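You operate a simulated robot arm through the tools that you are given. There is no shell and no other tool. Be economical: measure what you need, move in short steps, check, and stop when the job is done.

Carry out the task below with a simulated robot arm. There is one attempt and no reset: what you move stays moved.

TASK
Move the blue divider to 3, the white to 7, fix them, stand the berry tub beside the post.
Fine: the red shelf lever goes down to FREE for the move and ends up at FIXED; the tub from the restock ledge, between the post and the blue divider. Leave everything else on the oak shelves as it is. Set down upright: what you pick out.
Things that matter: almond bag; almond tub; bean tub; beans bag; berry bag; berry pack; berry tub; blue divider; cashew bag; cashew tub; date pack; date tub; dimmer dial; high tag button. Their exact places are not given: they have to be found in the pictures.

The check looks at the end state, three seconds after you hand in, the way a careful person would. Anything else that was tipped, shoved, dropped, spilled or broken makes it a failure.

THE ROBOT
A 7-joint arm with a two-finger parallel gripper on a trunk, on a base that drives. Base frame: it is fixed to the floor where the robot stands at the start and does not move with it; the origin is under the middle of the robot, x ahead of it, y to its left, z up. Readings come in m, degrees, newtons and seconds.
With the tool pointing down near the work surface it reaches from about 0.36 to 0.38 m from the robot's upright axis, wherever it stands. Its first joint turns from -166.0 to 166.0 degrees. Places, roughly: blue divider [0.1, 0.6, 1.2]; date pack [1.25, -0.5, 1.25]; dimmer dial [0.4, 0.1, 1.8]; high tag button [-0.3, 0.9, 1.6]; light switch of the restock ledge [0, 0.6, 1.2]; red shelf lever [0.4, 0.1, 1.2]; right bay tag button [1, -0.5, 1.1]; seed bag [1.25, -0.5, 1]; seed tub [1.25, -0.5, 1.75]; space between the post and mark three [0.2, 0.6, 1.2]; tag button of the restock ledge [-0.3, 0.9, 0.8]; top light switch [0.3, 0.2, 1.8]; white divider [0.4, 0.3, 1.2]. Payload 3.91 kg.
The tool frame sits at the grasp point between the pads (the TCP): z along the fingers, y along the line on which they close. The tips reach 0.03 m beyond it. The gripper opens to 0.11 m. The fingers are 0.02 m wide and 0.01 m thick; the gripper's body (0.048 by 0.112 m) begins 0.055 m behind the TCP.
Orientation is that of the tool frame in the base frame, as a unit quaternion [w, x, y, z]. With the fingers straight down and closing along the base's y, the tool's x points along the base's -x, its y along +y and its z along -z.

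THE INTERFACE
- The arm moves only by the tool send_rows. Its argument "targets" is one flat list of numbers, 7 for each row, row after row: the shift along the tool's x, y, z in units of 250 mm (1.0 is 250 mm), then the turn, a rotation vector about the tool's x, y, z in units of 120 degrees (1.0 is 120 degrees), then the closure, from 0 (fully open) to 1 (shut). In form: [dx, dy, dz, rx, ry, rz, claw, dx, dy, dz, rx, ry, rz, claw, ...]. A call has 1 to 12 rows; each row is the pose to reach, as a shift and turn from the pose commanded when the call began, along the tool's axes at that moment. A call with a number of a shift or a turn outside -1 to 1 is refused whole. A row lasts 0.2 s, in which the tool goes at most 0.05 m and 8.6 degrees; a call with a longer step from one row to the next is refused whole, and so is a gripper value outside its range. A pose out of reach is approached as far as the arm can. The call stops where the force on the tool passes 50 N (or 10 N more than at its start, if that is more) or the arm is blocked; 0.2 s more then pass. Each finger travels about 0.153 m/s and halts on what it meets, pressing with about 35 N; the grip force reading is that of the motor and also rises with nothing between the fingers. The clock runs only during rows and for 0.2 s after the last one: add rows that repeat a pose to give the fingers time. It gives the time, the measured TCP pose, the force on the tool (base axes), the opening and the grip force at its end, in the units of the frame above (readings bear some noise), with the torque about the TCP (base axes, N m) and any sound that the robot's microphone picked up.
- Cameras (640 x 400 px; columns grow to the right, rows downward): "scene" is now at [-0.0108, 0.2196, 1.6252]; the picture's right is [0.70, -0.71, 0.00], its down [-0.30, -0.30, -0.91] and it looks along [0.65, 0.63, -0.43] (base axes); focal length 214 px, centre (320, 200). "wrist" rides on the gripper at [0.077, 0.007, -0.115] in the tool frame; the picture's right is [-0.09, 1.00, 0.00], its down [-0.80, -0.07, -0.59] and it looks along [-0.59, -0.05, 0.80] (tool axes); focal length 270 px, centre (320, 200).
- capture(camera): a new picture of that camera. The clock stands still meanwhile.
- move_column(by): slides the trunk up (or, below 0, down) by that many m; the arm and the scene camera ride with it, the base frame stays. It gives what a move gives, with no picture.
- roll_base(legs): drives the robot by 1 to 6 legs, each [ahead, turn to the left] in m and degrees, along the robot's own axes; the way and the turn of a leg run together, so that a leg with both is an arc; at most 1.5 m and 180 degrees a leg. The arm and the cameras ride along, it lands a little off, and it stops where it bumps. It gives what a move gives.
- aim_head(pan, tilt): turns the head with the scene camera to pan (to the left, within 155 degrees either way) and tilt (down, from -29 to 69), counted from straight ahead of the robot. It gives what a move gives.
- measure_at(camera, pixels): for up to 12 pixels [column, row] of the newest picture of that camera ("zoom" is the newest enlarged one), the place [x, y, z] in the base frame of the surface seen there, good to about 0.003 m. The clock stands still meanwhile.
- close_up(camera, box): a new picture of the part [left, top, right, bottom] of that camera's present view, enlarged. The clock stands still meanwhile.
- finish_job(): hands the job in; it is judged then, once.

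Keep the steps short. Do not move on a guess: measure, check each grasp and each placing, and mend mistakes. In all there are 80 turns and 68 pictures (those below and enlarged ones count). Leave the gripper open and the arm clear of the work at the hand-in unless told otherwise, and finish with a single line.

The tools are called after "Request:" as name(argument=value, ...) on one line, values as JSON. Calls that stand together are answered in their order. send_rows: Moves the arm, as the interface text tells. Its arguments: {"type":"object","properties":{"targets":{"type":"array"}},"required":["targets"]} The other tools are called the same way: move_column (by) slides the trunk up or down; roll_base (legs) drives the base; aim_head (pan, tilt) turns the head that bears the scene camera; capture (camera) takes a picture; measure_at (camera, pixels) gives the place of the surface under pixels of a picture; close_up (camera, box) takes an enlarged picture of a part of a camera's view; finish_job () hands the job in.

At the start:

```text
time_s: 0.0
tcp_pos: [0.0567, 0.3886, 1.3681]
tcp_rot: [0.001, -0.001, 1.0, -0.001]
wrist_force: [0.3, 0.1, 0.0]
torque: [0.0, -0.01, -0.02]
width: 0.1101
finger_force: 0.2
trunk travel left (down, up): [-0.575, 0.035]
robot x, y, heading: [0.001, 0.0063, 0.1]
head pan, tilt: [47.5, 25.5]
```

scene: 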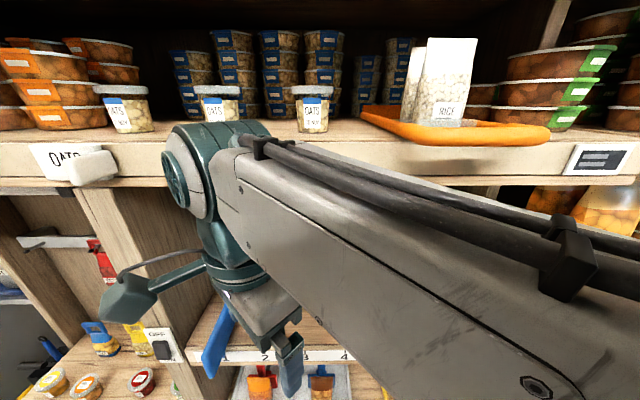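
wrist: 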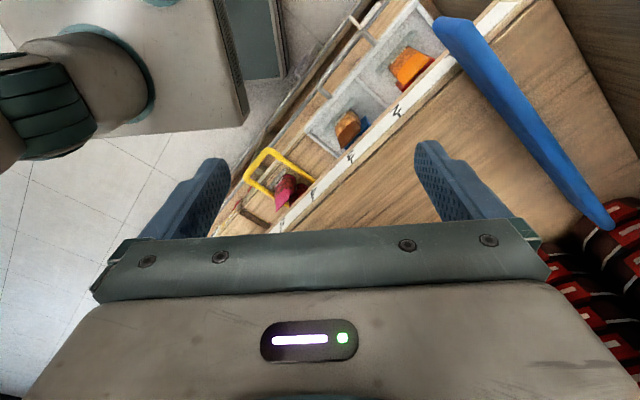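

The arm hides much of the shelf in this view. I'll pan the head and look at the ledge and the lever side.

Request:
aim_head(pan=75, tilt=40)

Request:
capture(camera="scene")

Request:
aim_head(pan=20, tilt=35)

Request:
capture(camera="scene")

```text
time_s: 0.9
tcp_pos: [0.0577, 0.3914, 1.361]
tcp_rot: [0.001, 0.001, 1.0, -0.012]
wrist_force: [-0.7, -0.1, -0.2]
torque: [0.0, -0.01, -0.02]
width: 0.11
finger_force: 0.1
trunk travel left (down, up): [-0.575, 0.035]
robot x, y, heading: [0.0007, 0.0074, -0.1]
head pan, tilt: [75.0, 40.0]
```

```text
65 pictures are left
```

scene: 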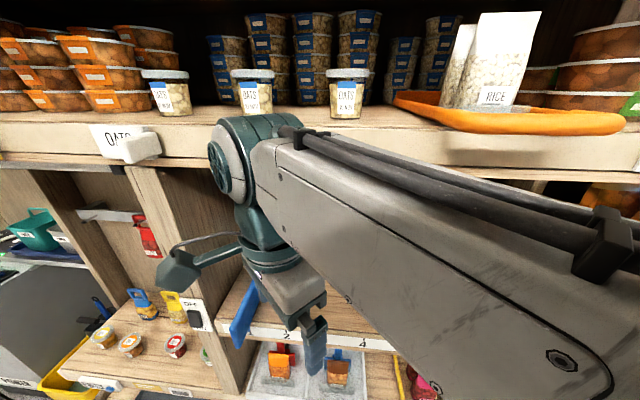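

```text
time_s: 2.2
tcp_pos: [0.0556, 0.3886, 1.3688]
tcp_rot: [0.0, -0.002, 1.0, -0.001]
wrist_force: [-0.7, 0.3, 0.3]
torque: [-0.02, -0.02, 0.01]
width: 0.1101
finger_force: 0.1
trunk travel left (down, up): [-0.575, 0.035]
robot x, y, heading: [0.0024, 0.0062, 0.0]
head pan, tilt: [20.0, 35.0]
```

```text
64 pictures are left
```

scene: 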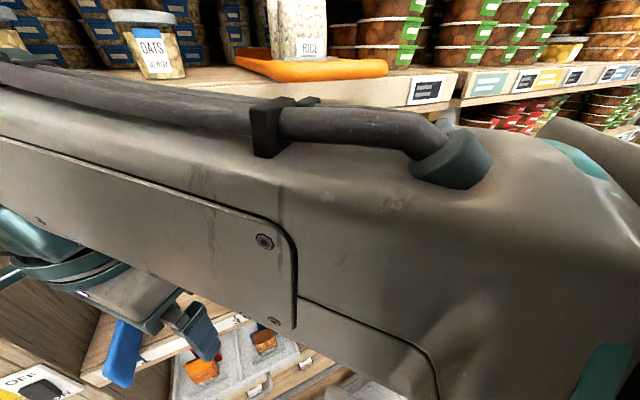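

I'll measure some landmarks in this picture: the blue divider at (125,350), the shelf edge at (195,343), and the top shelf edge at (430,90).

Request:
measure_at(camera="scene", pixels=[[122, 372], [128, 330], [100, 372], [195, 343], [240, 320], [430, 90], [200, 375], [262, 342], [30, 385], [190, 320], [150, 60], [320, 70]])

Request:
aim_head(pan=60, tilt=60)

Request:
capture(camera="scene")

Request:
measure_at(camera="wrist", pixels=[[445, 30], [600, 218], [398, 112], [350, 158], [310, 195], [410, 65], [350, 130], [285, 190], [270, 160], [550, 60], [520, 220], [320, 90]])

```text
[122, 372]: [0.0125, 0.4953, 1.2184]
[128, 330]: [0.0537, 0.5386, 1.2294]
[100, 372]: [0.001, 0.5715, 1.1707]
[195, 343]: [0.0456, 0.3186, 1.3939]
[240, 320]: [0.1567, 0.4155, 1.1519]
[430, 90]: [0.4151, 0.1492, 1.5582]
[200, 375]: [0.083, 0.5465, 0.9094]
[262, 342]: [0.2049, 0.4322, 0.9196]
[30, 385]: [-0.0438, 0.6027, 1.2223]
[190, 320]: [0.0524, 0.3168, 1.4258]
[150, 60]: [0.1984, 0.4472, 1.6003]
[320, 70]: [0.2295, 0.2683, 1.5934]
```

```text
time_s: 3.2
tcp_pos: [0.0578, 0.3916, 1.3609]
tcp_rot: [-0.001, 0.0, 1.0, -0.013]
wrist_force: [-0.4, 0.4, 0.4]
torque: [-0.02, 0.02, 0.01]
width: 0.1098
finger_force: 0.0
trunk travel left (down, up): [-0.575, 0.035]
robot x, y, heading: [-0.0039, 0.0059, -0.1]
head pan, tilt: [60.0, 60.0]
```

```text
63 pictures are left
```

scene: 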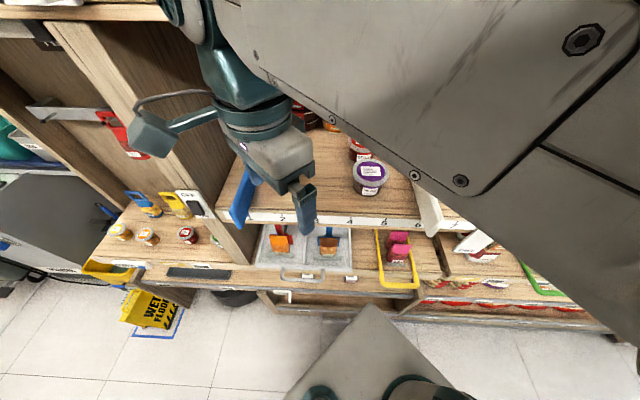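

```text
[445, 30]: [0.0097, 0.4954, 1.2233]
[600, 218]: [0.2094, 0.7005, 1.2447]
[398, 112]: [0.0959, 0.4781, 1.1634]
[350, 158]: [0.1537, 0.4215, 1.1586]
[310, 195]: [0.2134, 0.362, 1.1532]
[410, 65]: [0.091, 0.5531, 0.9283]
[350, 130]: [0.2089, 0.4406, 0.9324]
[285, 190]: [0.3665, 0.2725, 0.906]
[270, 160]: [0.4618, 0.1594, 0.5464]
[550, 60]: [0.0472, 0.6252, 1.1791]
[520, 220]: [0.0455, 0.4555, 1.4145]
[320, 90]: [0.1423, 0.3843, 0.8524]
```

Good view. I'll enlarge the shelf marks and dividers, and the left side with the ledge.

Request:
close_up(camera="scene", box=[210, 120, 530, 320])

Request:
close_up(camera="scene", box=[60, 80, 300, 230])

Request:
close_up(camera="scene", box=[80, 170, 280, 295])

```text
2.00 times, centred on (370, 220) of scene
```

zoom: 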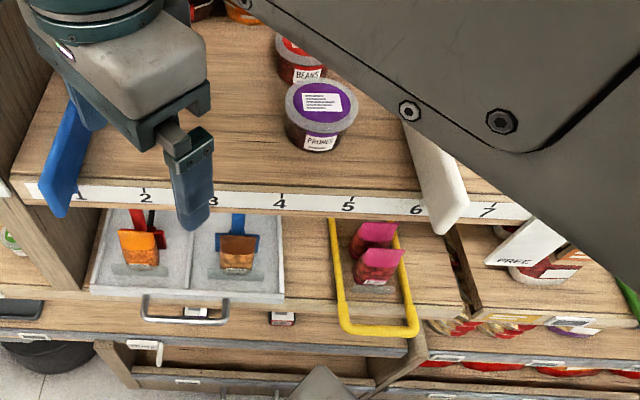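

```text
2.67 times, centred on (180, 155) of scene
```

zoom: 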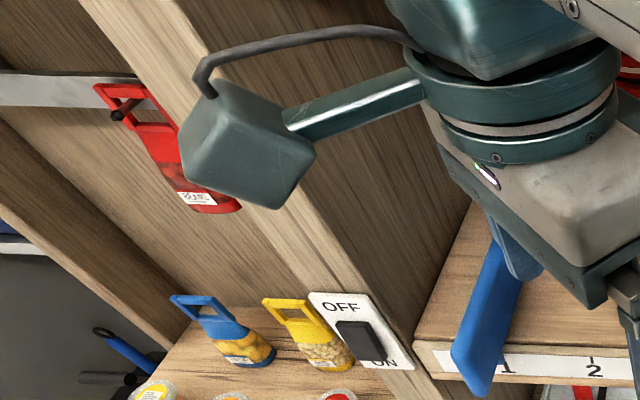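

```text
3.20 times, centred on (180, 232) of scene
```

zoom: 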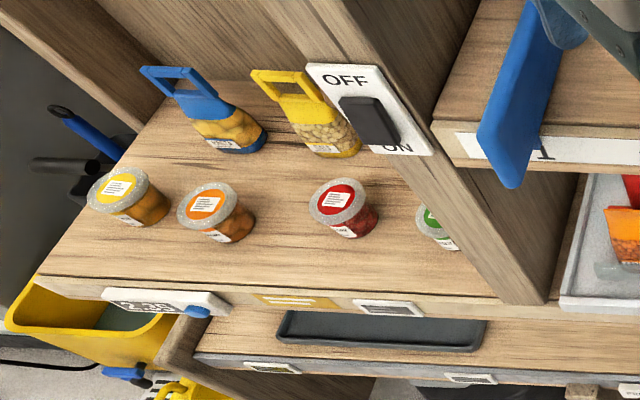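

The ledge has yellow, orange, red and green lidded tubs. I'll measure them in this zoom and enlarge further to read the labels.

Request:
measure_at(camera="zoom", pixels=[[340, 200], [355, 225], [205, 205], [115, 190], [430, 220], [120, 295], [400, 300], [290, 270], [330, 250], [370, 120], [420, 60], [515, 280]])

Request:
close_up(camera="scene", box=[100, 215, 228, 255])

Request:
close_up(camera="scene", box=[230, 140, 390, 240])

Request:
measure_at(camera="scene", pixels=[[282, 217], [351, 221], [384, 222], [418, 224], [454, 225], [240, 200], [247, 180], [420, 190], [438, 225], [370, 172], [482, 240], [362, 150]])

```text
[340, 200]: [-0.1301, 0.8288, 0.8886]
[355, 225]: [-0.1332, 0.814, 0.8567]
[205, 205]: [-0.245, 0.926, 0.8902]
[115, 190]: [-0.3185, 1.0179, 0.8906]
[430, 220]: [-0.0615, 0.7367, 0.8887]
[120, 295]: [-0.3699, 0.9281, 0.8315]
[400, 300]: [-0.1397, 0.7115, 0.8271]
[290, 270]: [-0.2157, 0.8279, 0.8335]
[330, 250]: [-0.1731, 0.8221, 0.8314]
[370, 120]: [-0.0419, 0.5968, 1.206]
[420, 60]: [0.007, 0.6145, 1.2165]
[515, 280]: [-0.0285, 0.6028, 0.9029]
```

```text
5.00 times, centred on (164, 235) of scene
```

zoom: 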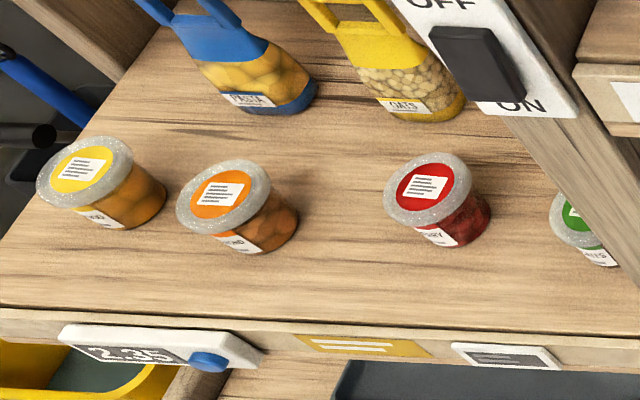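

```text
4.00 times, centred on (310, 190) of scene
```

zoom: 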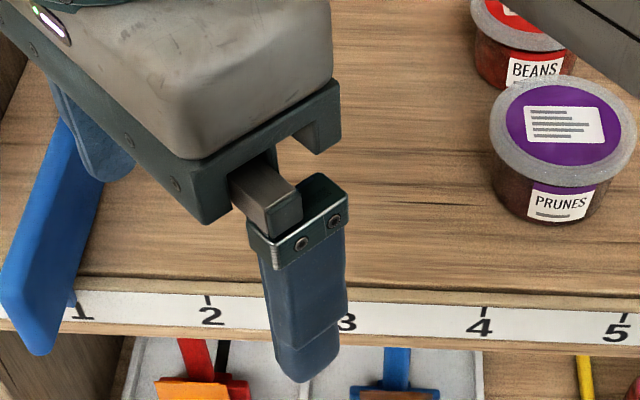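

```text
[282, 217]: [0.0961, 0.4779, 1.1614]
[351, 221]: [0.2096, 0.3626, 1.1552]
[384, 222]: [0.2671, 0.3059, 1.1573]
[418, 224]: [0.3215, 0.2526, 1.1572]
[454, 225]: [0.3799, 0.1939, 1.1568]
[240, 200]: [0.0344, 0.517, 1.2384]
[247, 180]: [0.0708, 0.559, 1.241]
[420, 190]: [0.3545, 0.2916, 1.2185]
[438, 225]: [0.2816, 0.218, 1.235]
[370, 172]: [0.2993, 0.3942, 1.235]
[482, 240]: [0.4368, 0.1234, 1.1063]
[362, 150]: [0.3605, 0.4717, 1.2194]
```

Berry tub = red lid at about (-0.13, 0.82). Marks lie along the shelf front at 0.08 m spacing. To see the lever and get the fingers square to the dividers, I'll move the tool sideways along the shelf front and turn it 45°.

Request:
send_rows(targets=[-0.096, -0.093, 0, 0, 0, -0.0375, 0, -0.192, -0.186, 0, 0, 0, -0.075, 0, -0.288, -0.28, 0, 0, 0, -0.1125, 0, -0.384, -0.373, 0, 0, 0, -0.15, 0, -0.48, -0.466, 0, 0, 0, -0.1875, 0, -0.576, -0.56, 0, 0, 0, -0.225, 0, -0.672, -0.652, 0, 0, 0, -0.2625, 0, -0.768, -0.745, 0, 0, 0, -0.3, 0, -0.864, -0.839, 0, 0, 0, -0.3375, 0, -0.96, -0.932, 0, 0, 0, -0.375, 0])

Request:
capture(camera="wrist")

Request:
capture(camera="scene")

```text
time_s: 5.4
tcp_pos: [0.2969, 0.1555, 1.3677]
tcp_rot: [0.0, -0.384, 0.923, 0.0]
wrist_force: [0.7, 0.7, 0.4]
torque: [0.0, 0.01, 0.0]
width: 0.1101
finger_force: 0.1
trunk travel left (down, up): [-0.575, 0.035]
robot x, y, heading: [-0.0026, 0.0056, 0.0]
head pan, tilt: [60.0, 60.0]
```

```text
57 pictures are left
```

wrist: 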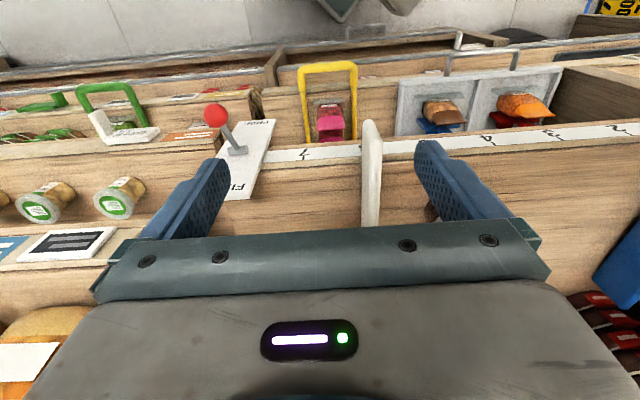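

```text
56 pictures are left
```

scene: 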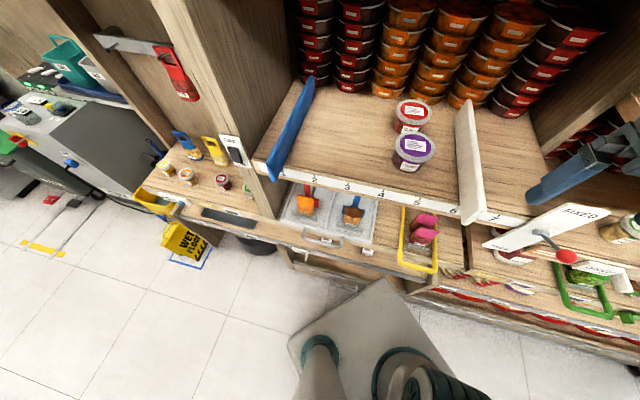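

The lever is now in view: red ball at scene (568,257), wrist (215,115). I'll enlarge and measure it.

Request:
close_up(camera="scene", box=[440, 160, 640, 285])

Request:
measure_at(camera="zoom", pixels=[[412, 310], [350, 265], [285, 232], [450, 165], [175, 245], [420, 220], [100, 190], [50, 110], [200, 240], [300, 245], [85, 20], [540, 210]])

Request:
measure_at(camera="wrist", pixels=[[215, 113], [238, 152], [228, 135], [262, 128], [232, 190], [370, 125], [368, 225], [305, 153]])

Request:
close_up(camera="wrist", box=[150, 80, 390, 230])

```text
3.20 times, centred on (540, 222) of scene
```

zoom: 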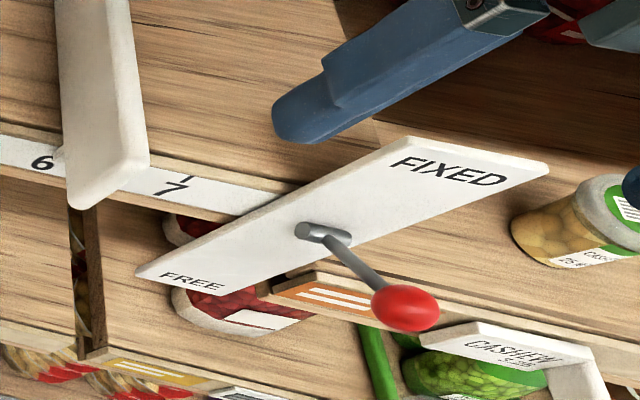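

```text
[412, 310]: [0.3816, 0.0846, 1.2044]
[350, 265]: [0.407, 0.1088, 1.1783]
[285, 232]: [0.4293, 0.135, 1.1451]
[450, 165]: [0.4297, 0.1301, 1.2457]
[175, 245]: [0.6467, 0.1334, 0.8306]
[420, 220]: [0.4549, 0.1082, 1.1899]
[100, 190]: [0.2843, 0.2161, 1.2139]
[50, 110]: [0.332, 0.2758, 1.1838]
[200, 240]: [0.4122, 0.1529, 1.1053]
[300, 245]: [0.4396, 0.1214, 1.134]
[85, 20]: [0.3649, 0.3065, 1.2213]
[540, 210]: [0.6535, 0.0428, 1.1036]
```

```text
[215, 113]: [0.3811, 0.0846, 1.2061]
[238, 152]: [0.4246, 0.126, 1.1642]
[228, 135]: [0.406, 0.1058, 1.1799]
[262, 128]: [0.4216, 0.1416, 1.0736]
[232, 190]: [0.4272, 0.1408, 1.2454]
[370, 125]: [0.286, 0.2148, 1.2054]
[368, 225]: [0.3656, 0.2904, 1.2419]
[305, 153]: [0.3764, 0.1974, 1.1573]
```

```text
2.67 times, centred on (270, 155) of wrist
```

zoom: 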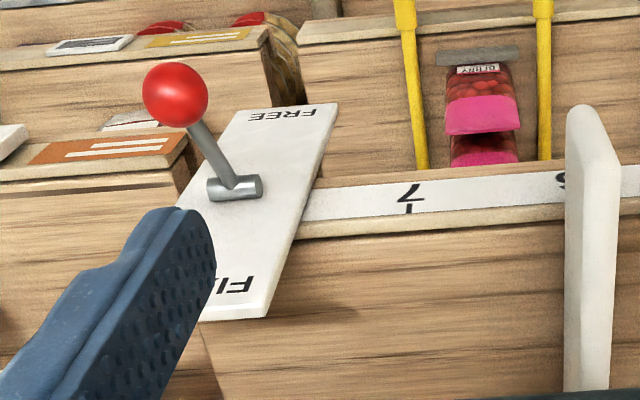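

Lever: knob centre ≈(0.386,0.087,1.195), pivot near z 1.157 on the plate; it now points up to FIXED. Grip plan: pinch the ball from above and follow its arc. First I'll shift sideways over the knob and check the "CASHEW" holder nearby.

Request:
measure_at(camera="scene", pixels=[[605, 268], [585, 263], [625, 285], [632, 225], [600, 240], [470, 105], [472, 150], [482, 225], [305, 90], [275, 165], [415, 105], [412, 150]])

Request:
send_rows(targets=[-0.012, -0.112, 0, 0, 0, 0, 0.1, -0.024, -0.224, 0, 0, 0, 0, 0.3, -0.036, -0.336, 0, 0, 0, 0, 0.45, -0.048, -0.448, 0, 0, 0, 0, 0.45, -0.048, -0.448, 0, 0, 0, 0, 0.45])

Request:
capture(camera="wrist")

```text
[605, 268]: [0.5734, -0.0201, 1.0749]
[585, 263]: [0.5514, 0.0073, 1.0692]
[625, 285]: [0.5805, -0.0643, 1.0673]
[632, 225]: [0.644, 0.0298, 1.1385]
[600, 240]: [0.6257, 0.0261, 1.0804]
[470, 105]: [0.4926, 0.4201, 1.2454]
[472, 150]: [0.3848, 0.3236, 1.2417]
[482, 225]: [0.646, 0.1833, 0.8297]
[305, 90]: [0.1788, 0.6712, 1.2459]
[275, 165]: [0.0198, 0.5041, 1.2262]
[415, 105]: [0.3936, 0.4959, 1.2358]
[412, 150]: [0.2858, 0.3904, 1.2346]
```

```text
time_s: 6.6
tcp_pos: [0.3862, 0.0853, 1.3692]
tcp_rot: [-0.001, -0.384, 0.923, -0.001]
wrist_force: [-1.0, 0.8, -0.1]
torque: [0.0, -0.02, 0.01]
width: 0.0604
finger_force: 0.1
trunk travel left (down, up): [-0.575, 0.035]
robot x, y, heading: [-0.001, 0.0036, 0.0]
head pan, tilt: [60.0, 60.0]
```

```text
53 pictures are left
```

wrist: 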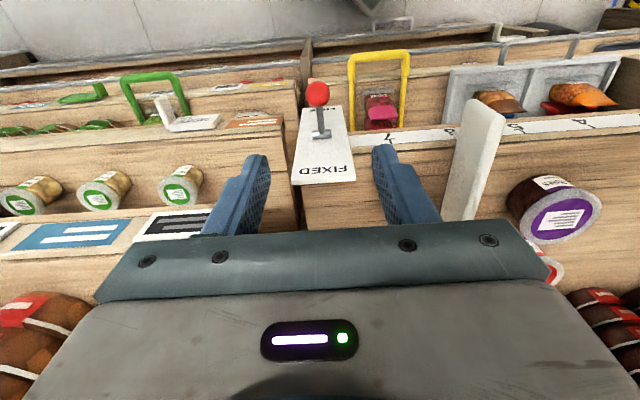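

The ball sits centred between the fingers. I'll lower the trunk 0.165 m so the fingers straddle it.

Request:
move_column(by=-0.165)

Request:
capture(camera="wrist")

```text
time_s: 8.5
tcp_pos: [0.3849, 0.0858, 1.204]
tcp_rot: [0.0, -0.384, 0.923, -0.002]
wrist_force: [0.4, 0.7, -0.7]
torque: [-0.01, -0.01, 0.02]
width: 0.0605
finger_force: 0.1
trunk travel left (down, up): [-0.41, 0.2]
robot x, y, heading: [-0.0022, 0.0086, 0.2]
head pan, tilt: [60.0, 60.0]
```

```text
52 pictures are left
```

wrist: 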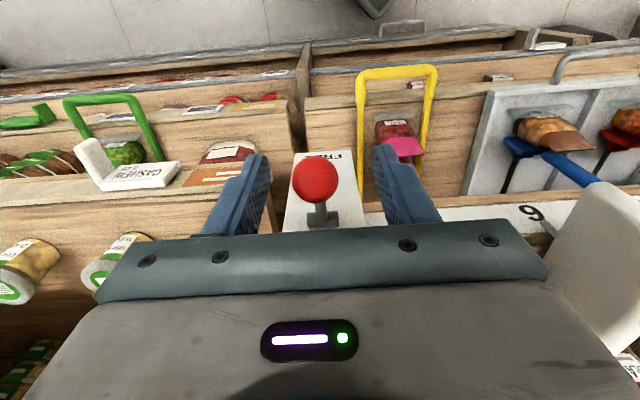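

Ball is between the pads. Closing on it.

Request:
send_rows(targets=[0, 0, 0.03, 0, 0, 0, 0.6, 0, 0, 0.03, 0, 0, 0, 0.8, 0, 0, 0.03, 0, 0, 0, 1, 0, 0, 0.03, 0, 0, 0, 1])

Request:
capture(camera="wrist")

```text
time_s: 9.5
tcp_pos: [0.3871, 0.0845, 1.1958]
tcp_rot: [0.0, -0.383, 0.924, 0.0]
wrist_force: [11.0, -10.3, 2.2]
torque: [0.0, -0.18, -0.11]
width: 0.025
finger_force: 45.3
trunk travel left (down, up): [-0.41, 0.2]
robot x, y, heading: [0.0033, 0.0049, 0.1]
head pan, tilt: [60.0, 60.0]
```

```text
51 pictures are left
```

wrist: 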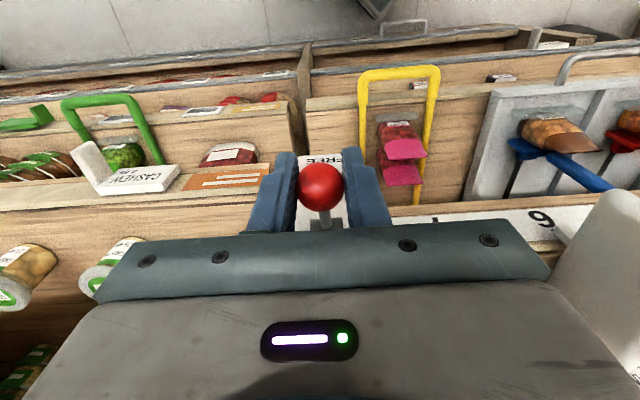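

Ball gripped (25 mm). Now follow the lever's arc down toward FREE.

Request:
send_rows(targets=[0.018, -0.008, 0.031, 0, 0, 0, 1, 0.034, -0.008, 0.0656, 0, 0, 0, 1, 0.044, -0.008, 0.1, 0, 0, 0, 1, 0.05, -0.008, 0.138, 0, 0, 0, 1, 0.051, -0.008, 0.175, 0, 0, 0, 1, 0.047, -0.008, 0.212, 0, 0, 0, 1, 0.038, -0.008, 0.248, 0, 0, 0, 1, 0.0244, -0.008, 0.283, 0, 0, 0, 1, 0.01, -0.008, 0.31, 0, 0, 0, 1, -0.006, -0.008, 0.334, 0, 0, 0, 1, -0.006, -0.008, 0.334, 0, 0, 0, 1])

Request:
capture(camera="wrist")

Request:
capture(camera="scene")

```text
time_s: 11.9
tcp_pos: [0.3867, 0.0825, 1.1139]
tcp_rot: [-0.001, -0.384, 0.923, -0.001]
wrist_force: [-13.5, -15.3, 3.1]
torque: [0.87, -0.83, -0.05]
width: 0.025
finger_force: 45.6
trunk travel left (down, up): [-0.41, 0.2]
robot x, y, heading: [0.0004, 0.004, -0.0]
head pan, tilt: [60.0, 60.0]
```

```text
50 pictures are left
```

wrist: 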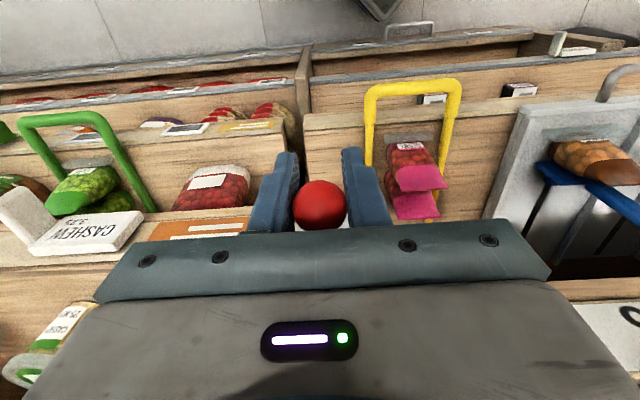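

```text
49 pictures are left
```

scene: 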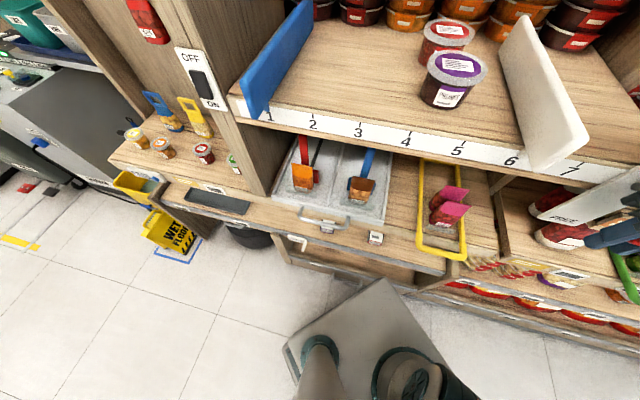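

Lever is down; TCP feels a 20 N outward push. I'll nudge 8 mm further down and out to check whether it's at the stop.

Request:
send_rows(targets=[0.01, 0, 0.016, 0, 0, 0, 1, 0.012, 0, 0.032, 0, 0, 0, 1, 0.012, 0, 0.032, 0, 0, 0, 1])

```text
time_s: 12.7
tcp_pos: [0.3883, 0.0851, 1.1062]
tcp_rot: [0.004, -0.385, 0.923, -0.001]
wrist_force: [15.4, 6.8, 24.5]
torque: [0.54, -0.4, 0.01]
width: 0.0254
finger_force: 44.9
trunk travel left (down, up): [-0.41, 0.2]
robot x, y, heading: [0.002, 0.0081, 0.2]
head pan, tilt: [60.0, 60.0]
```

That's the end stop (24 N upward). I'll release, raise, and look at the lever.

Request:
send_rows(targets=[0, 0, -0.02, 0, 0, 0, 0.7, 0, 0, -0.02, 0, 0, 0, 0.45, 0, 0, -0.02, 0, 0, 0, 0.45, 0, 0, -0.16, 0, 0, 0, 0.45, 0, 0, -0.32, 0, 0, 0, 0.45, 0, 0, -0.5, 0, 0, 0, 0.45, 0, 0, -0.68, 0, 0, 0, 0.45, 0, 0, -0.82, 0, 0, 0, 0.45])

Request:
capture(camera="wrist")

```text
time_s: 14.5
tcp_pos: [0.3846, 0.0831, 1.3116]
tcp_rot: [-0.001, -0.385, 0.923, -0.001]
wrist_force: [-0.9, -0.5, 0.1]
torque: [0.02, -0.03, 0.0]
width: 0.0606
finger_force: 0.0
trunk travel left (down, up): [-0.41, 0.2]
robot x, y, heading: [0.0007, 0.0015, -0.0]
head pan, tilt: [60.0, 60.0]
```

```text
48 pictures are left
```

wrist: 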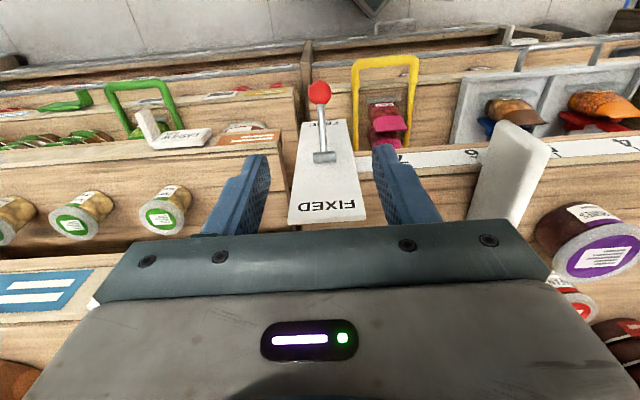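

Lever now points down. Measure the ball and the white divider's edges.

Request:
measure_at(camera="wrist", pixels=[[319, 93], [496, 130], [546, 150], [520, 140], [480, 205], [515, 220], [490, 160], [500, 190], [411, 157], [550, 135]])

Request:
close_up(camera="scene", box=[460, 0, 640, 200])

Request:
close_up(camera="scene", box=[200, 0, 400, 150])

```text
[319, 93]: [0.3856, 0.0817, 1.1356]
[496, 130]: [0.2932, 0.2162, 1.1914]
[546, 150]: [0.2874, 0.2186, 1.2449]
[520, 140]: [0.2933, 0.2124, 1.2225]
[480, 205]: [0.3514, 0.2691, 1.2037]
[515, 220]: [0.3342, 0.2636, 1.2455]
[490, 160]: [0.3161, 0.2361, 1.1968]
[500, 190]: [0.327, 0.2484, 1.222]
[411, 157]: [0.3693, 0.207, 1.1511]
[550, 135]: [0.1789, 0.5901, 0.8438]
```

```text
2.00 times, centred on (550, 100) of scene
```

zoom: 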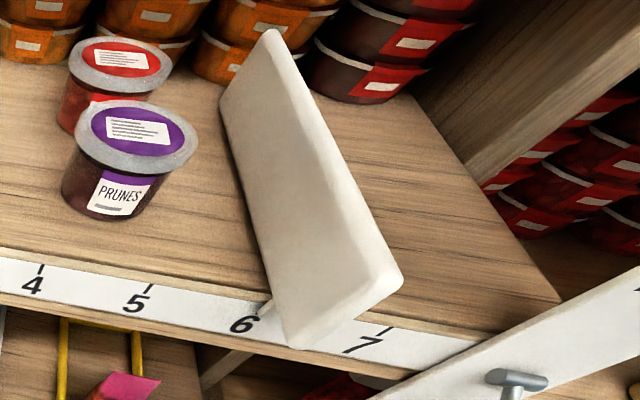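

```text
2.67 times, centred on (300, 75) of scene
```

zoom: 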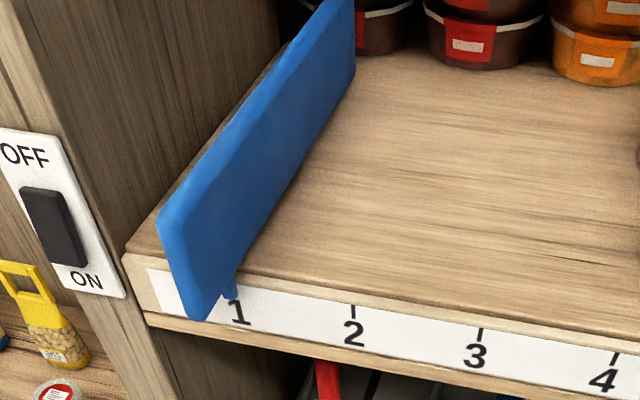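

White now sits at 6 and blue at 1, each with a small pointer under it. The orange tray on the top shelf overhangs, so I'll check arm clearance there before going nearer.

Request:
aim_head(pan=60, tilt=20)

Request:
capture(camera="scene")

```text
time_s: 15.6
tcp_pos: [0.3839, 0.0834, 1.3123]
tcp_rot: [0.0, -0.384, 0.923, -0.001]
wrist_force: [0.5, -0.4, -0.2]
torque: [-0.02, 0.04, -0.03]
width: 0.0605
finger_force: 0.0
trunk travel left (down, up): [-0.41, 0.2]
robot x, y, heading: [0.0007, 0.0037, 0.0]
head pan, tilt: [60.0, 20.0]
```

```text
45 pictures are left
```

scene: 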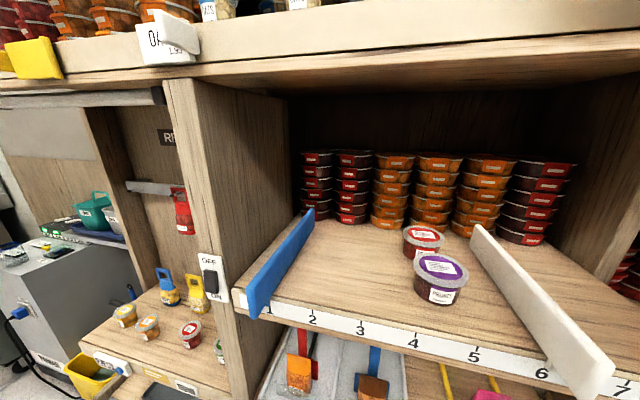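

Request:
aim_head(pan=25, tilt=5)

Request:
capture(camera="scene")

```text
time_s: 16.6
tcp_pos: [0.3847, 0.084, 1.3108]
tcp_rot: [0.0, -0.384, 0.923, -0.002]
wrist_force: [-0.4, -0.3, -1.0]
torque: [0.0, 0.03, -0.01]
width: 0.0606
finger_force: 0.0
trunk travel left (down, up): [-0.41, 0.2]
robot x, y, heading: [-0.0025, 0.0056, -0.0]
head pan, tilt: [25.0, 5.0]
```

```text
44 pictures are left
```

scene: 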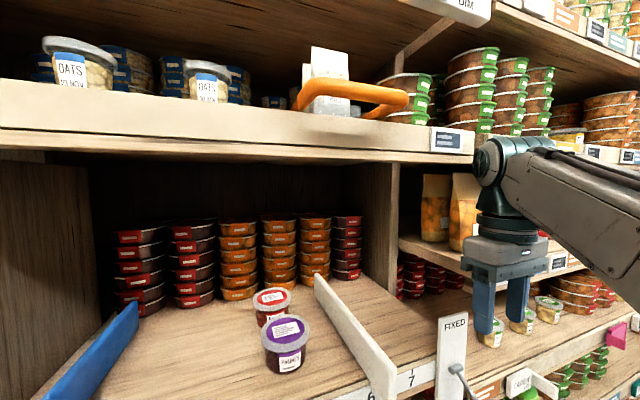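

Request:
measure_at(camera="scene", pixels=[[515, 142], [483, 165], [508, 225], [500, 255], [625, 180], [300, 152], [300, 118], [350, 88], [400, 100], [450, 140], [380, 375], [325, 275]])

```text
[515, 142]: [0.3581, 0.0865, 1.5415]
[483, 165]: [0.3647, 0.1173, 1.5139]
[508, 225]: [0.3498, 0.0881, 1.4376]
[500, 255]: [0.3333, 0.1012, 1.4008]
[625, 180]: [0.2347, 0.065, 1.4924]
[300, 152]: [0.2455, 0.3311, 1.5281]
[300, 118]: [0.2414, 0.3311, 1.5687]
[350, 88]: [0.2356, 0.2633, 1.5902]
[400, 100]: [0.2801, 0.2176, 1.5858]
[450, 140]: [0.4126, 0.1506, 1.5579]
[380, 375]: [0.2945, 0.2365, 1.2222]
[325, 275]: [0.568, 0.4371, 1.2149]
```

Wrist top is only 0.23 m above the TCP, so at grasp height it stays under the top shelf (underside 1.528). I'll go over the white divider's front tab and lower onto it.

Request:
send_rows(targets=[0, 0.13, 0, 0, 0, 0, 0.45, 0, 0.26, 0.02, 0, 0, 0, 0.45, 0, 0.39, 0.03, 0, 0, 0, 0.45, 0, 0.52, 0.03, 0, 0, 0, 0.45, 0, 0.646, 0.03, 0, 0, 0, 0.45, -0.07, 0.646, 0.03, 0, 0, 0, 0.45, -0.146, 0.646, 0.05, 0, 0, 0, 0.45, -0.146, 0.646, 0.05, 0, 0, 0, 0.45])

Request:
aim_head(pan=50, tilt=30)

Request:
capture(camera="wrist")

Request:
capture(camera="scene")

```text
time_s: 18.4
tcp_pos: [0.2971, 0.2245, 1.2975]
tcp_rot: [0.0, -0.384, 0.923, -0.001]
wrist_force: [0.0, 0.1, 0.3]
torque: [0.03, -0.02, -0.03]
width: 0.0604
finger_force: 0.0
trunk travel left (down, up): [-0.41, 0.2]
robot x, y, heading: [0.001, 0.0036, -0.1]
head pan, tilt: [25.0, 5.0]
```

```text
time_s: 19.3
tcp_pos: [0.297, 0.2243, 1.2973]
tcp_rot: [0.0, -0.384, 0.923, -0.002]
wrist_force: [0.8, -1.0, 1.1]
torque: [-0.01, 0.0, -0.02]
width: 0.0604
finger_force: 0.1
trunk travel left (down, up): [-0.41, 0.2]
robot x, y, heading: [-0.004, 0.0044, 0.1]
head pan, tilt: [50.0, 30.0]
```

```text
43 pictures are left
```

wrist: 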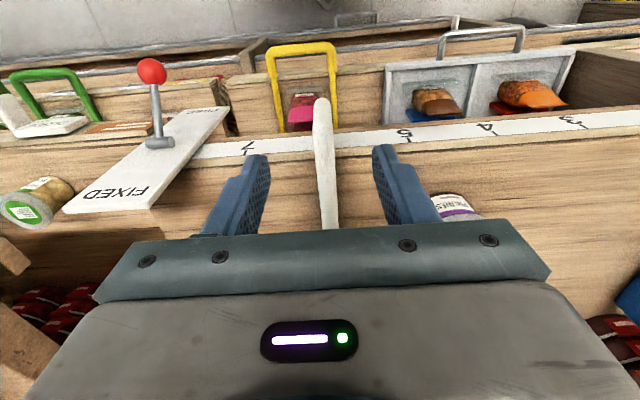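

```text
42 pictures are left
```

scene: 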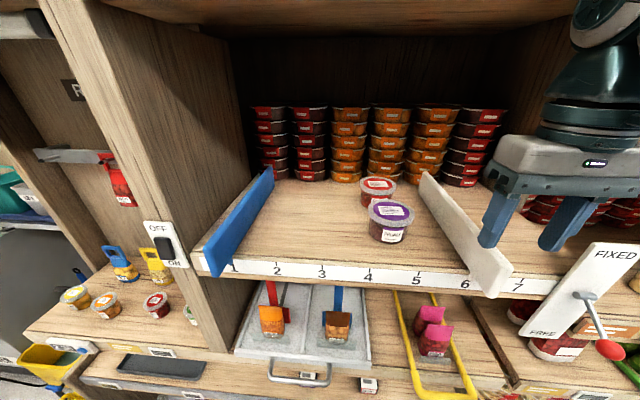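

Divider tab is centred between the fingers. Lower 7 cm and close gently on it.

Request:
send_rows(targets=[0, 0, 0.1, 0, 0, 0, 0.45, 0, 0, 0.2, 0, 0, 0, 0.45, 0, 0, 0.29, 0, 0, 0, 0.45, 0, 0, 0.29, 0, 0, 0, 0.6, 0, 0, 0.29, 0, 0, 0, 0.75, 0, 0, 0.29, 0, 0, 0, 0.95, 0, 0, 0.29, 0, 0, 0, 0.95])

Request:
capture(camera="wrist")

```text
time_s: 20.9
tcp_pos: [0.2959, 0.2235, 1.2256]
tcp_rot: [0.0, -0.384, 0.923, 0.0]
wrist_force: [-2.4, 0.4, -4.0]
torque: [0.69, -0.07, -0.76]
width: 0.0137
finger_force: 45.0
trunk travel left (down, up): [-0.41, 0.2]
robot x, y, heading: [-0.0003, 0.0035, -0.1]
head pan, tilt: [50.0, 30.0]
```

```text
41 pictures are left
```

wrist: 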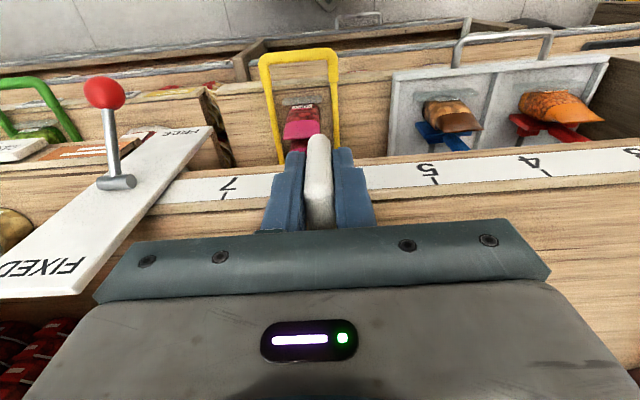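

Gripped (13.7 mm) at s=0.051 (mark 6). Slide 0.080 m right to mark 7.

Request:
send_rows(targets=[0, -0.04, 0, 0, 0, 0, 0.95, 0, -0.09, 0, 0, 0, 0, 0.95, 0, -0.14, 0, 0, 0, 0, 0.95, 0, -0.19, 0, 0, 0, 0, 0.95, 0, -0.24, 0, 0, 0, 0, 0.95, 0, -0.29, 0, 0, 0, 0, 0.95, 0, -0.32, 0, 0, 0, 0, 0.95, 0, -0.32, 0, 0, 0, 0, 0.95])

Request:
capture(camera="scene")

```text
time_s: 22.7
tcp_pos: [0.3519, 0.1693, 1.2252]
tcp_rot: [-0.002, -0.386, 0.922, -0.001]
wrist_force: [-17.6, 1.7, -24.6]
torque: [0.43, -0.19, -0.76]
width: 0.014
finger_force: 45.5
trunk travel left (down, up): [-0.41, 0.2]
robot x, y, heading: [0.0003, 0.0092, 0.3]
head pan, tilt: [50.0, 30.0]
```

```text
40 pictures are left
```

scene: 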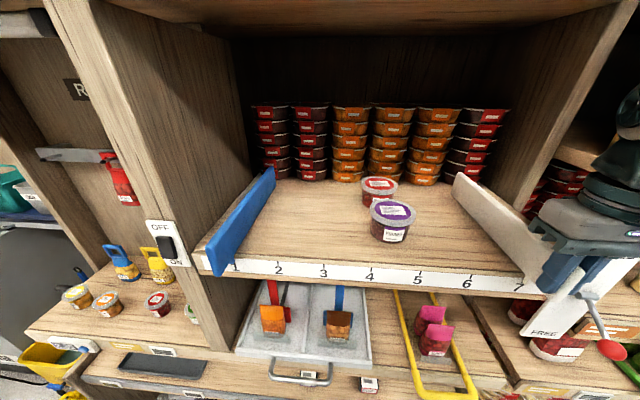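

White slid without tilting. I'll release, rise and read the pointer against mark 7.

Request:
send_rows(targets=[0, -0.008, 0, 0, 0, 0, 0.8, 0, -0.008, 0, 0, 0, 0, 0.6, 0, -0.008, 0, 0, 0, 0, 0.45, 0, -0.008, -0.1, 0, 0, 0, 0.45, 0, -0.008, -0.2, 0, 0, 0, 0.45, 0.13, -0.008, -0.29, 0, 0, 0, 0.45, 0.13, 0.19, -0.29, 0, 0, 0, 0.45, 0.13, 0.39, -0.29, 0, 0, 0, 0.45, 0.13, 0.58, -0.29, 0, 0, 0, 0.45, 0.13, 0.77, -0.29, 0, 0, 0, 0.45, 0.13, 0.96, -0.29, 0, 0, 0, 0.45])

Request:
capture(camera="wrist")

Request:
close_up(camera="scene", box=[440, 160, 600, 300])

```text
time_s: 25.1
tcp_pos: [0.1604, 0.3135, 1.2982]
tcp_rot: [-0.001, -0.384, 0.923, -0.001]
wrist_force: [-0.1, 0.9, 0.2]
torque: [0.02, -0.01, 0.05]
width: 0.0606
finger_force: 0.0
trunk travel left (down, up): [-0.41, 0.2]
robot x, y, heading: [0.0018, 0.0065, -0.1]
head pan, tilt: [50.0, 30.0]
```

```text
39 pictures are left
```

wrist: 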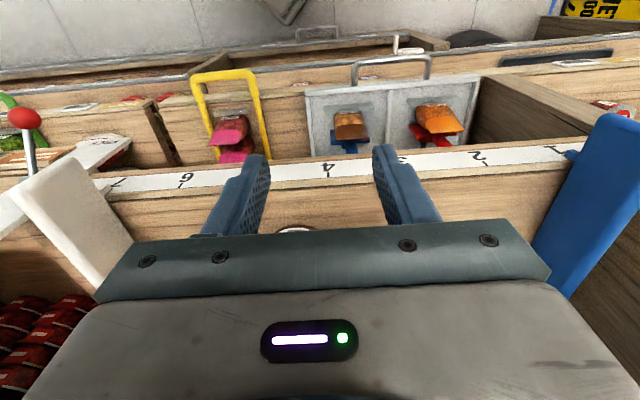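

```text
2.86 times, centred on (520, 230) of scene
```

zoom: 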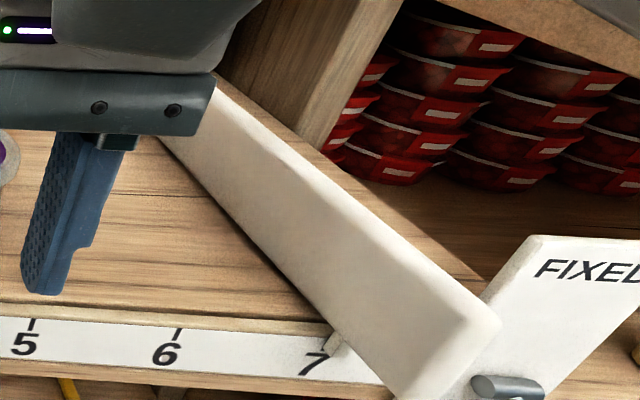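

Request:
measure_at(camera="zoom", pixels=[[323, 330], [326, 337], [336, 345], [334, 352], [178, 334], [33, 324], [440, 340], [400, 300], [342, 338]])

Request:
close_up(camera="wrist", box=[20, 120, 220, 245])

Request:
measure_at(camera="wrist", pixels=[[478, 164], [556, 152], [570, 160], [590, 180], [625, 130], [540, 245], [572, 153], [407, 178], [332, 168]])

Request:
close_up(camera="wrist", box=[480, 100, 640, 200])

```text
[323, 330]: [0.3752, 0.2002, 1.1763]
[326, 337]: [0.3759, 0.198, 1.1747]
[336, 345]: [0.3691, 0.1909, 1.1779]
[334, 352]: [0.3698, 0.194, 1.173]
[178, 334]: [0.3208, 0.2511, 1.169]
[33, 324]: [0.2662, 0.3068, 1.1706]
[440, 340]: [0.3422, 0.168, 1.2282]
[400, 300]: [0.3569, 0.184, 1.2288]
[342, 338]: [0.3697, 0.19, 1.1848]
```

```text
3.20 times, centred on (120, 182) of wrist
```

zoom: 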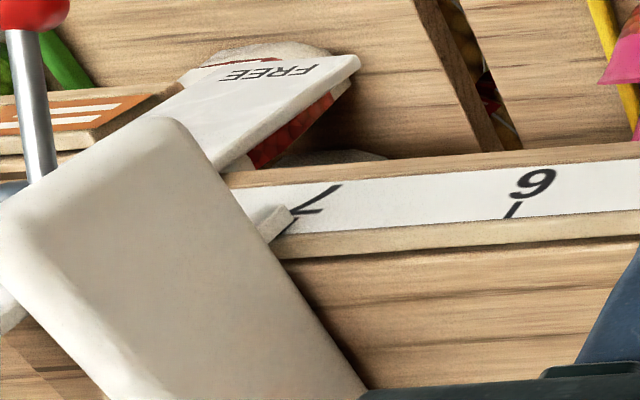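

```text
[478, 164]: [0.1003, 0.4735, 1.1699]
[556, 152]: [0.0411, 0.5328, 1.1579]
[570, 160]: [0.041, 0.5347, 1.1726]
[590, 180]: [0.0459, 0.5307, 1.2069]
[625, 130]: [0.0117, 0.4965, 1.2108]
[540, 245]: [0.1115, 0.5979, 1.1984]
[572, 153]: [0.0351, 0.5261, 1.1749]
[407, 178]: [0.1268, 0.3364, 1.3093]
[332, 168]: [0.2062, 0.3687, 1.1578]
```

```text
4.00 times, centred on (560, 150) of wrist
```

zoom: 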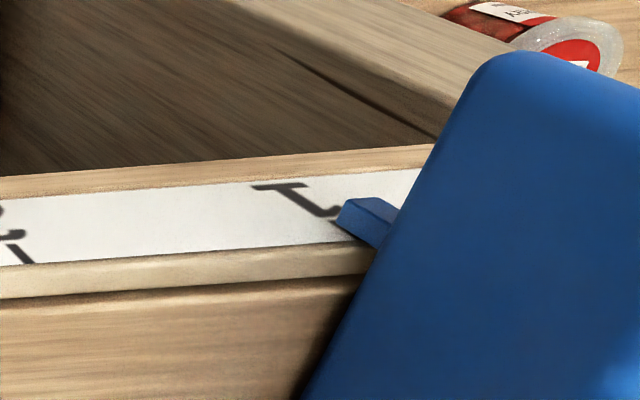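

I need the marks more precisely. Enlarging mark 7 and marks 1–3 strongly.

Request:
close_up(camera="scene", box=[490, 262, 554, 302])

Request:
measure_at(camera="zoom", pixels=[[300, 130], [290, 150], [280, 175], [310, 110], [330, 190], [345, 170], [360, 150], [320, 210], [350, 200], [315, 160], [300, 190], [380, 180]])

Request:
close_up(camera="scene", box=[220, 240, 348, 300])

```text
10.00 times, centred on (522, 282) of scene
```

zoom: 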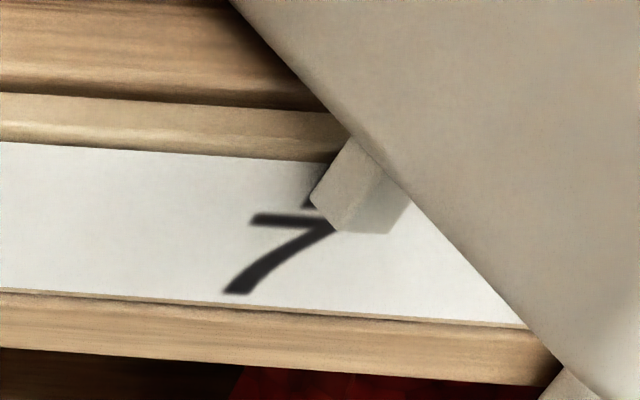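

```text
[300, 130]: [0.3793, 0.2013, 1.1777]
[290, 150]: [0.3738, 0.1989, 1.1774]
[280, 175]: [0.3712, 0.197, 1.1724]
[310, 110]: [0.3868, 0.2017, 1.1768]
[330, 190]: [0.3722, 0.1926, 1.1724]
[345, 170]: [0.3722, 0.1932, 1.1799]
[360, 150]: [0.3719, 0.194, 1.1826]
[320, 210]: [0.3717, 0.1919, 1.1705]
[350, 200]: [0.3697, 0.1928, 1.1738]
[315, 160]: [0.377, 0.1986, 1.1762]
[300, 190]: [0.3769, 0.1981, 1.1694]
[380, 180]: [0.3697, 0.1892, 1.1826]
```

```text
5.00 times, centred on (284, 270) of scene
```

zoom: 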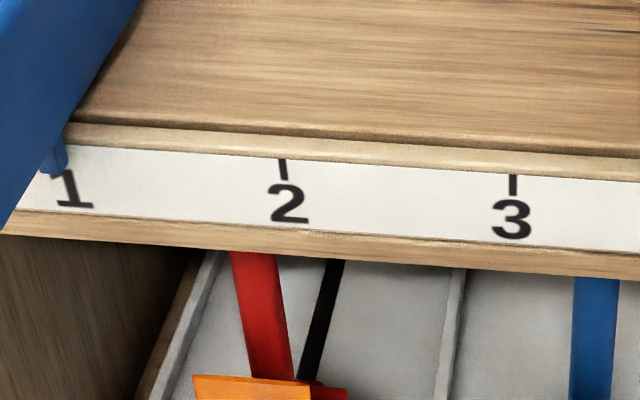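

Request:
measure_at(camera="zoom", pixels=[[281, 164], [283, 172], [286, 180], [284, 168], [513, 178], [513, 184], [513, 192], [513, 188], [50, 165], [60, 160], [45, 172], [66, 172]])

Request:
close_up(camera="scene", box=[345, 245, 505, 305])

```text
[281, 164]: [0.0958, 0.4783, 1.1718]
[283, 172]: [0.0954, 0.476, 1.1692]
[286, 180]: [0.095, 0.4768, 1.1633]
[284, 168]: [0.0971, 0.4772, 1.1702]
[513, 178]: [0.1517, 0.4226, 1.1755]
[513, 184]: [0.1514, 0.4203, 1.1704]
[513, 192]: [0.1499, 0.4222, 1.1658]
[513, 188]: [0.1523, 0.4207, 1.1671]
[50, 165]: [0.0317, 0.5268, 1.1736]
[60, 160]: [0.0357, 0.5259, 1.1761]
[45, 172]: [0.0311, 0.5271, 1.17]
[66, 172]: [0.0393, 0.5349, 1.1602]
```

```text
4.00 times, centred on (425, 275) of scene
```

zoom: 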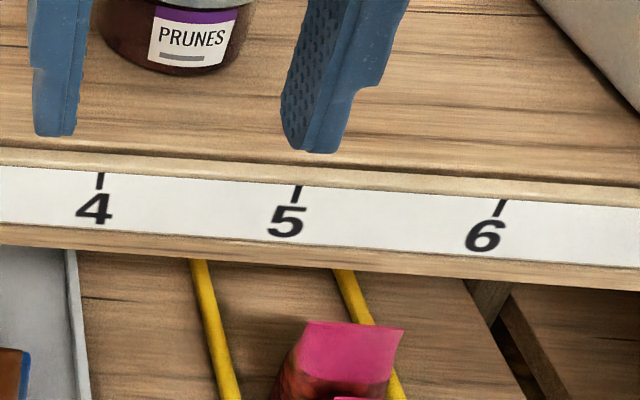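

Request:
measure_at(camera="zoom", pixels=[[100, 175], [100, 181], [100, 186], [298, 188], [296, 194], [294, 199], [502, 203], [500, 209], [497, 214]])

```text
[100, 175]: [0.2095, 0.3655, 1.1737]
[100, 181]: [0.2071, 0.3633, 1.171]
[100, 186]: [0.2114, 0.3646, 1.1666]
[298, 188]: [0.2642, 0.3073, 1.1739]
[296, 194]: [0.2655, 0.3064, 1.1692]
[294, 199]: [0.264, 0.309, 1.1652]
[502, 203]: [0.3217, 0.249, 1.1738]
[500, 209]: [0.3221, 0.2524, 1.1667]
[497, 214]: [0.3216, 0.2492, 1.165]
```

Ticks fit: mark n at s = −0.35+0.08(n−1); white pointer ≈0.129 vs mark 7 at 0.130 – good. Blue is at mark 1 (s≈−0.35); must go to s=−0.190. Move over its tab.

Request:
send_rows(targets=[0, 0.12, 0, 0, 0, 0, 0.45, 0, 0.24, 0, 0, 0, 0, 0.45, 0, 0.36, 0, 0, 0, 0, 0.45, 0, 0.48, 0, 0, 0, 0, 0.45, 0, 0.6, 0, 0, 0, 0, 0.45, 0, 0.72, 0, 0, 0, 0, 0.45, 0, 0.85, 0, 0, 0, 0, 0.45, 0, 0.967, 0, 0, 0, 0, 0.45, -0.06, 0.967, 0, 0, 0, 0, 0.45, -0.132, 0.967, 0, 0, 0, 0, 0.45, -0.132, 0.967, 0, 0, 0, 0, 0.45])

Request:
capture(camera="wrist")

Request:
capture(camera="scene")

```text
time_s: 27.5
tcp_pos: [-0.0019, 0.4776, 1.281]
tcp_rot: [0.0, -0.385, 0.923, 0.0]
wrist_force: [-0.1, -0.3, 0.5]
torque: [0.02, 0.0, -0.03]
width: 0.0605
finger_force: 0.0
out of reach, approached as far as the arm can: row 7, 8, 9, 10, 11
trunk travel left (down, up): [-0.41, 0.2]
robot x, y, heading: [-0.0026, 0.0028, 0.1]
head pan, tilt: [50.0, 30.0]
```

```text
32 pictures are left
```

wrist: 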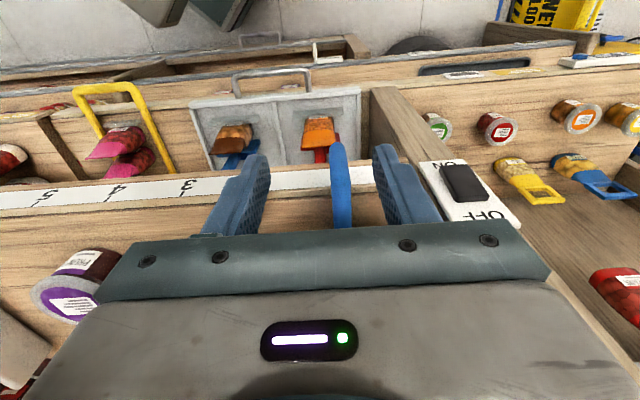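

```text
31 pictures are left
```

scene: 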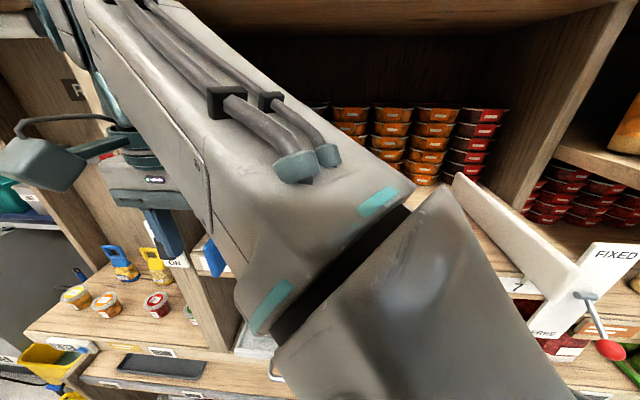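

Out of reach at this trunk height; the arm would reach further with the trunk raised and the arm lower. I'll back off outward first, then lower the arm, then raise the trunk.

Request:
send_rows(targets=[0.1, -0.05, 0, 0, 0, 0, 0.45, 0.25, -0.15, 0, 0, 0, 0, 0.45, 0.28, -0.3, 0, 0, 0, 0, 0.45, 0.28, -0.4, 0, 0, 0, 0, 0.45, 0.28, -0.4, 0.12, 0, 0, 0, 0.45, 0.28, -0.4, 0.24, 0, 0, 0, 0.45, 0.28, -0.4, 0.36, 0, 0, 0, 0.45, 0.28, -0.4, 0.5, 0, 0, 0, 0.45])

Request:
move_column(by=0.12)

```text
time_s: 29.3
tcp_pos: [0.0162, 0.3559, 1.1599]
tcp_rot: [0.002, -0.389, 0.921, 0.004]
wrist_force: [-0.5, -0.3, 0.2]
torque: [0.02, -0.03, -0.05]
width: 0.0605
finger_force: 0.0
trunk travel left (down, up): [-0.41, 0.2]
robot x, y, heading: [-0.0012, 0.0043, 0.0]
head pan, tilt: [50.0, 30.0]
```

```text
time_s: 30.8
tcp_pos: [0.0206, 0.3576, 1.2783]
tcp_rot: [-0.001, -0.384, 0.924, 0.0]
wrist_force: [0.3, -0.6, 0.2]
torque: [0.03, 0.02, 0.0]
width: 0.0608
finger_force: 0.1
trunk travel left (down, up): [-0.53, 0.08]
robot x, y, heading: [0.0003, 0.0079, -0.2]
head pan, tilt: [50.0, 30.0]
```

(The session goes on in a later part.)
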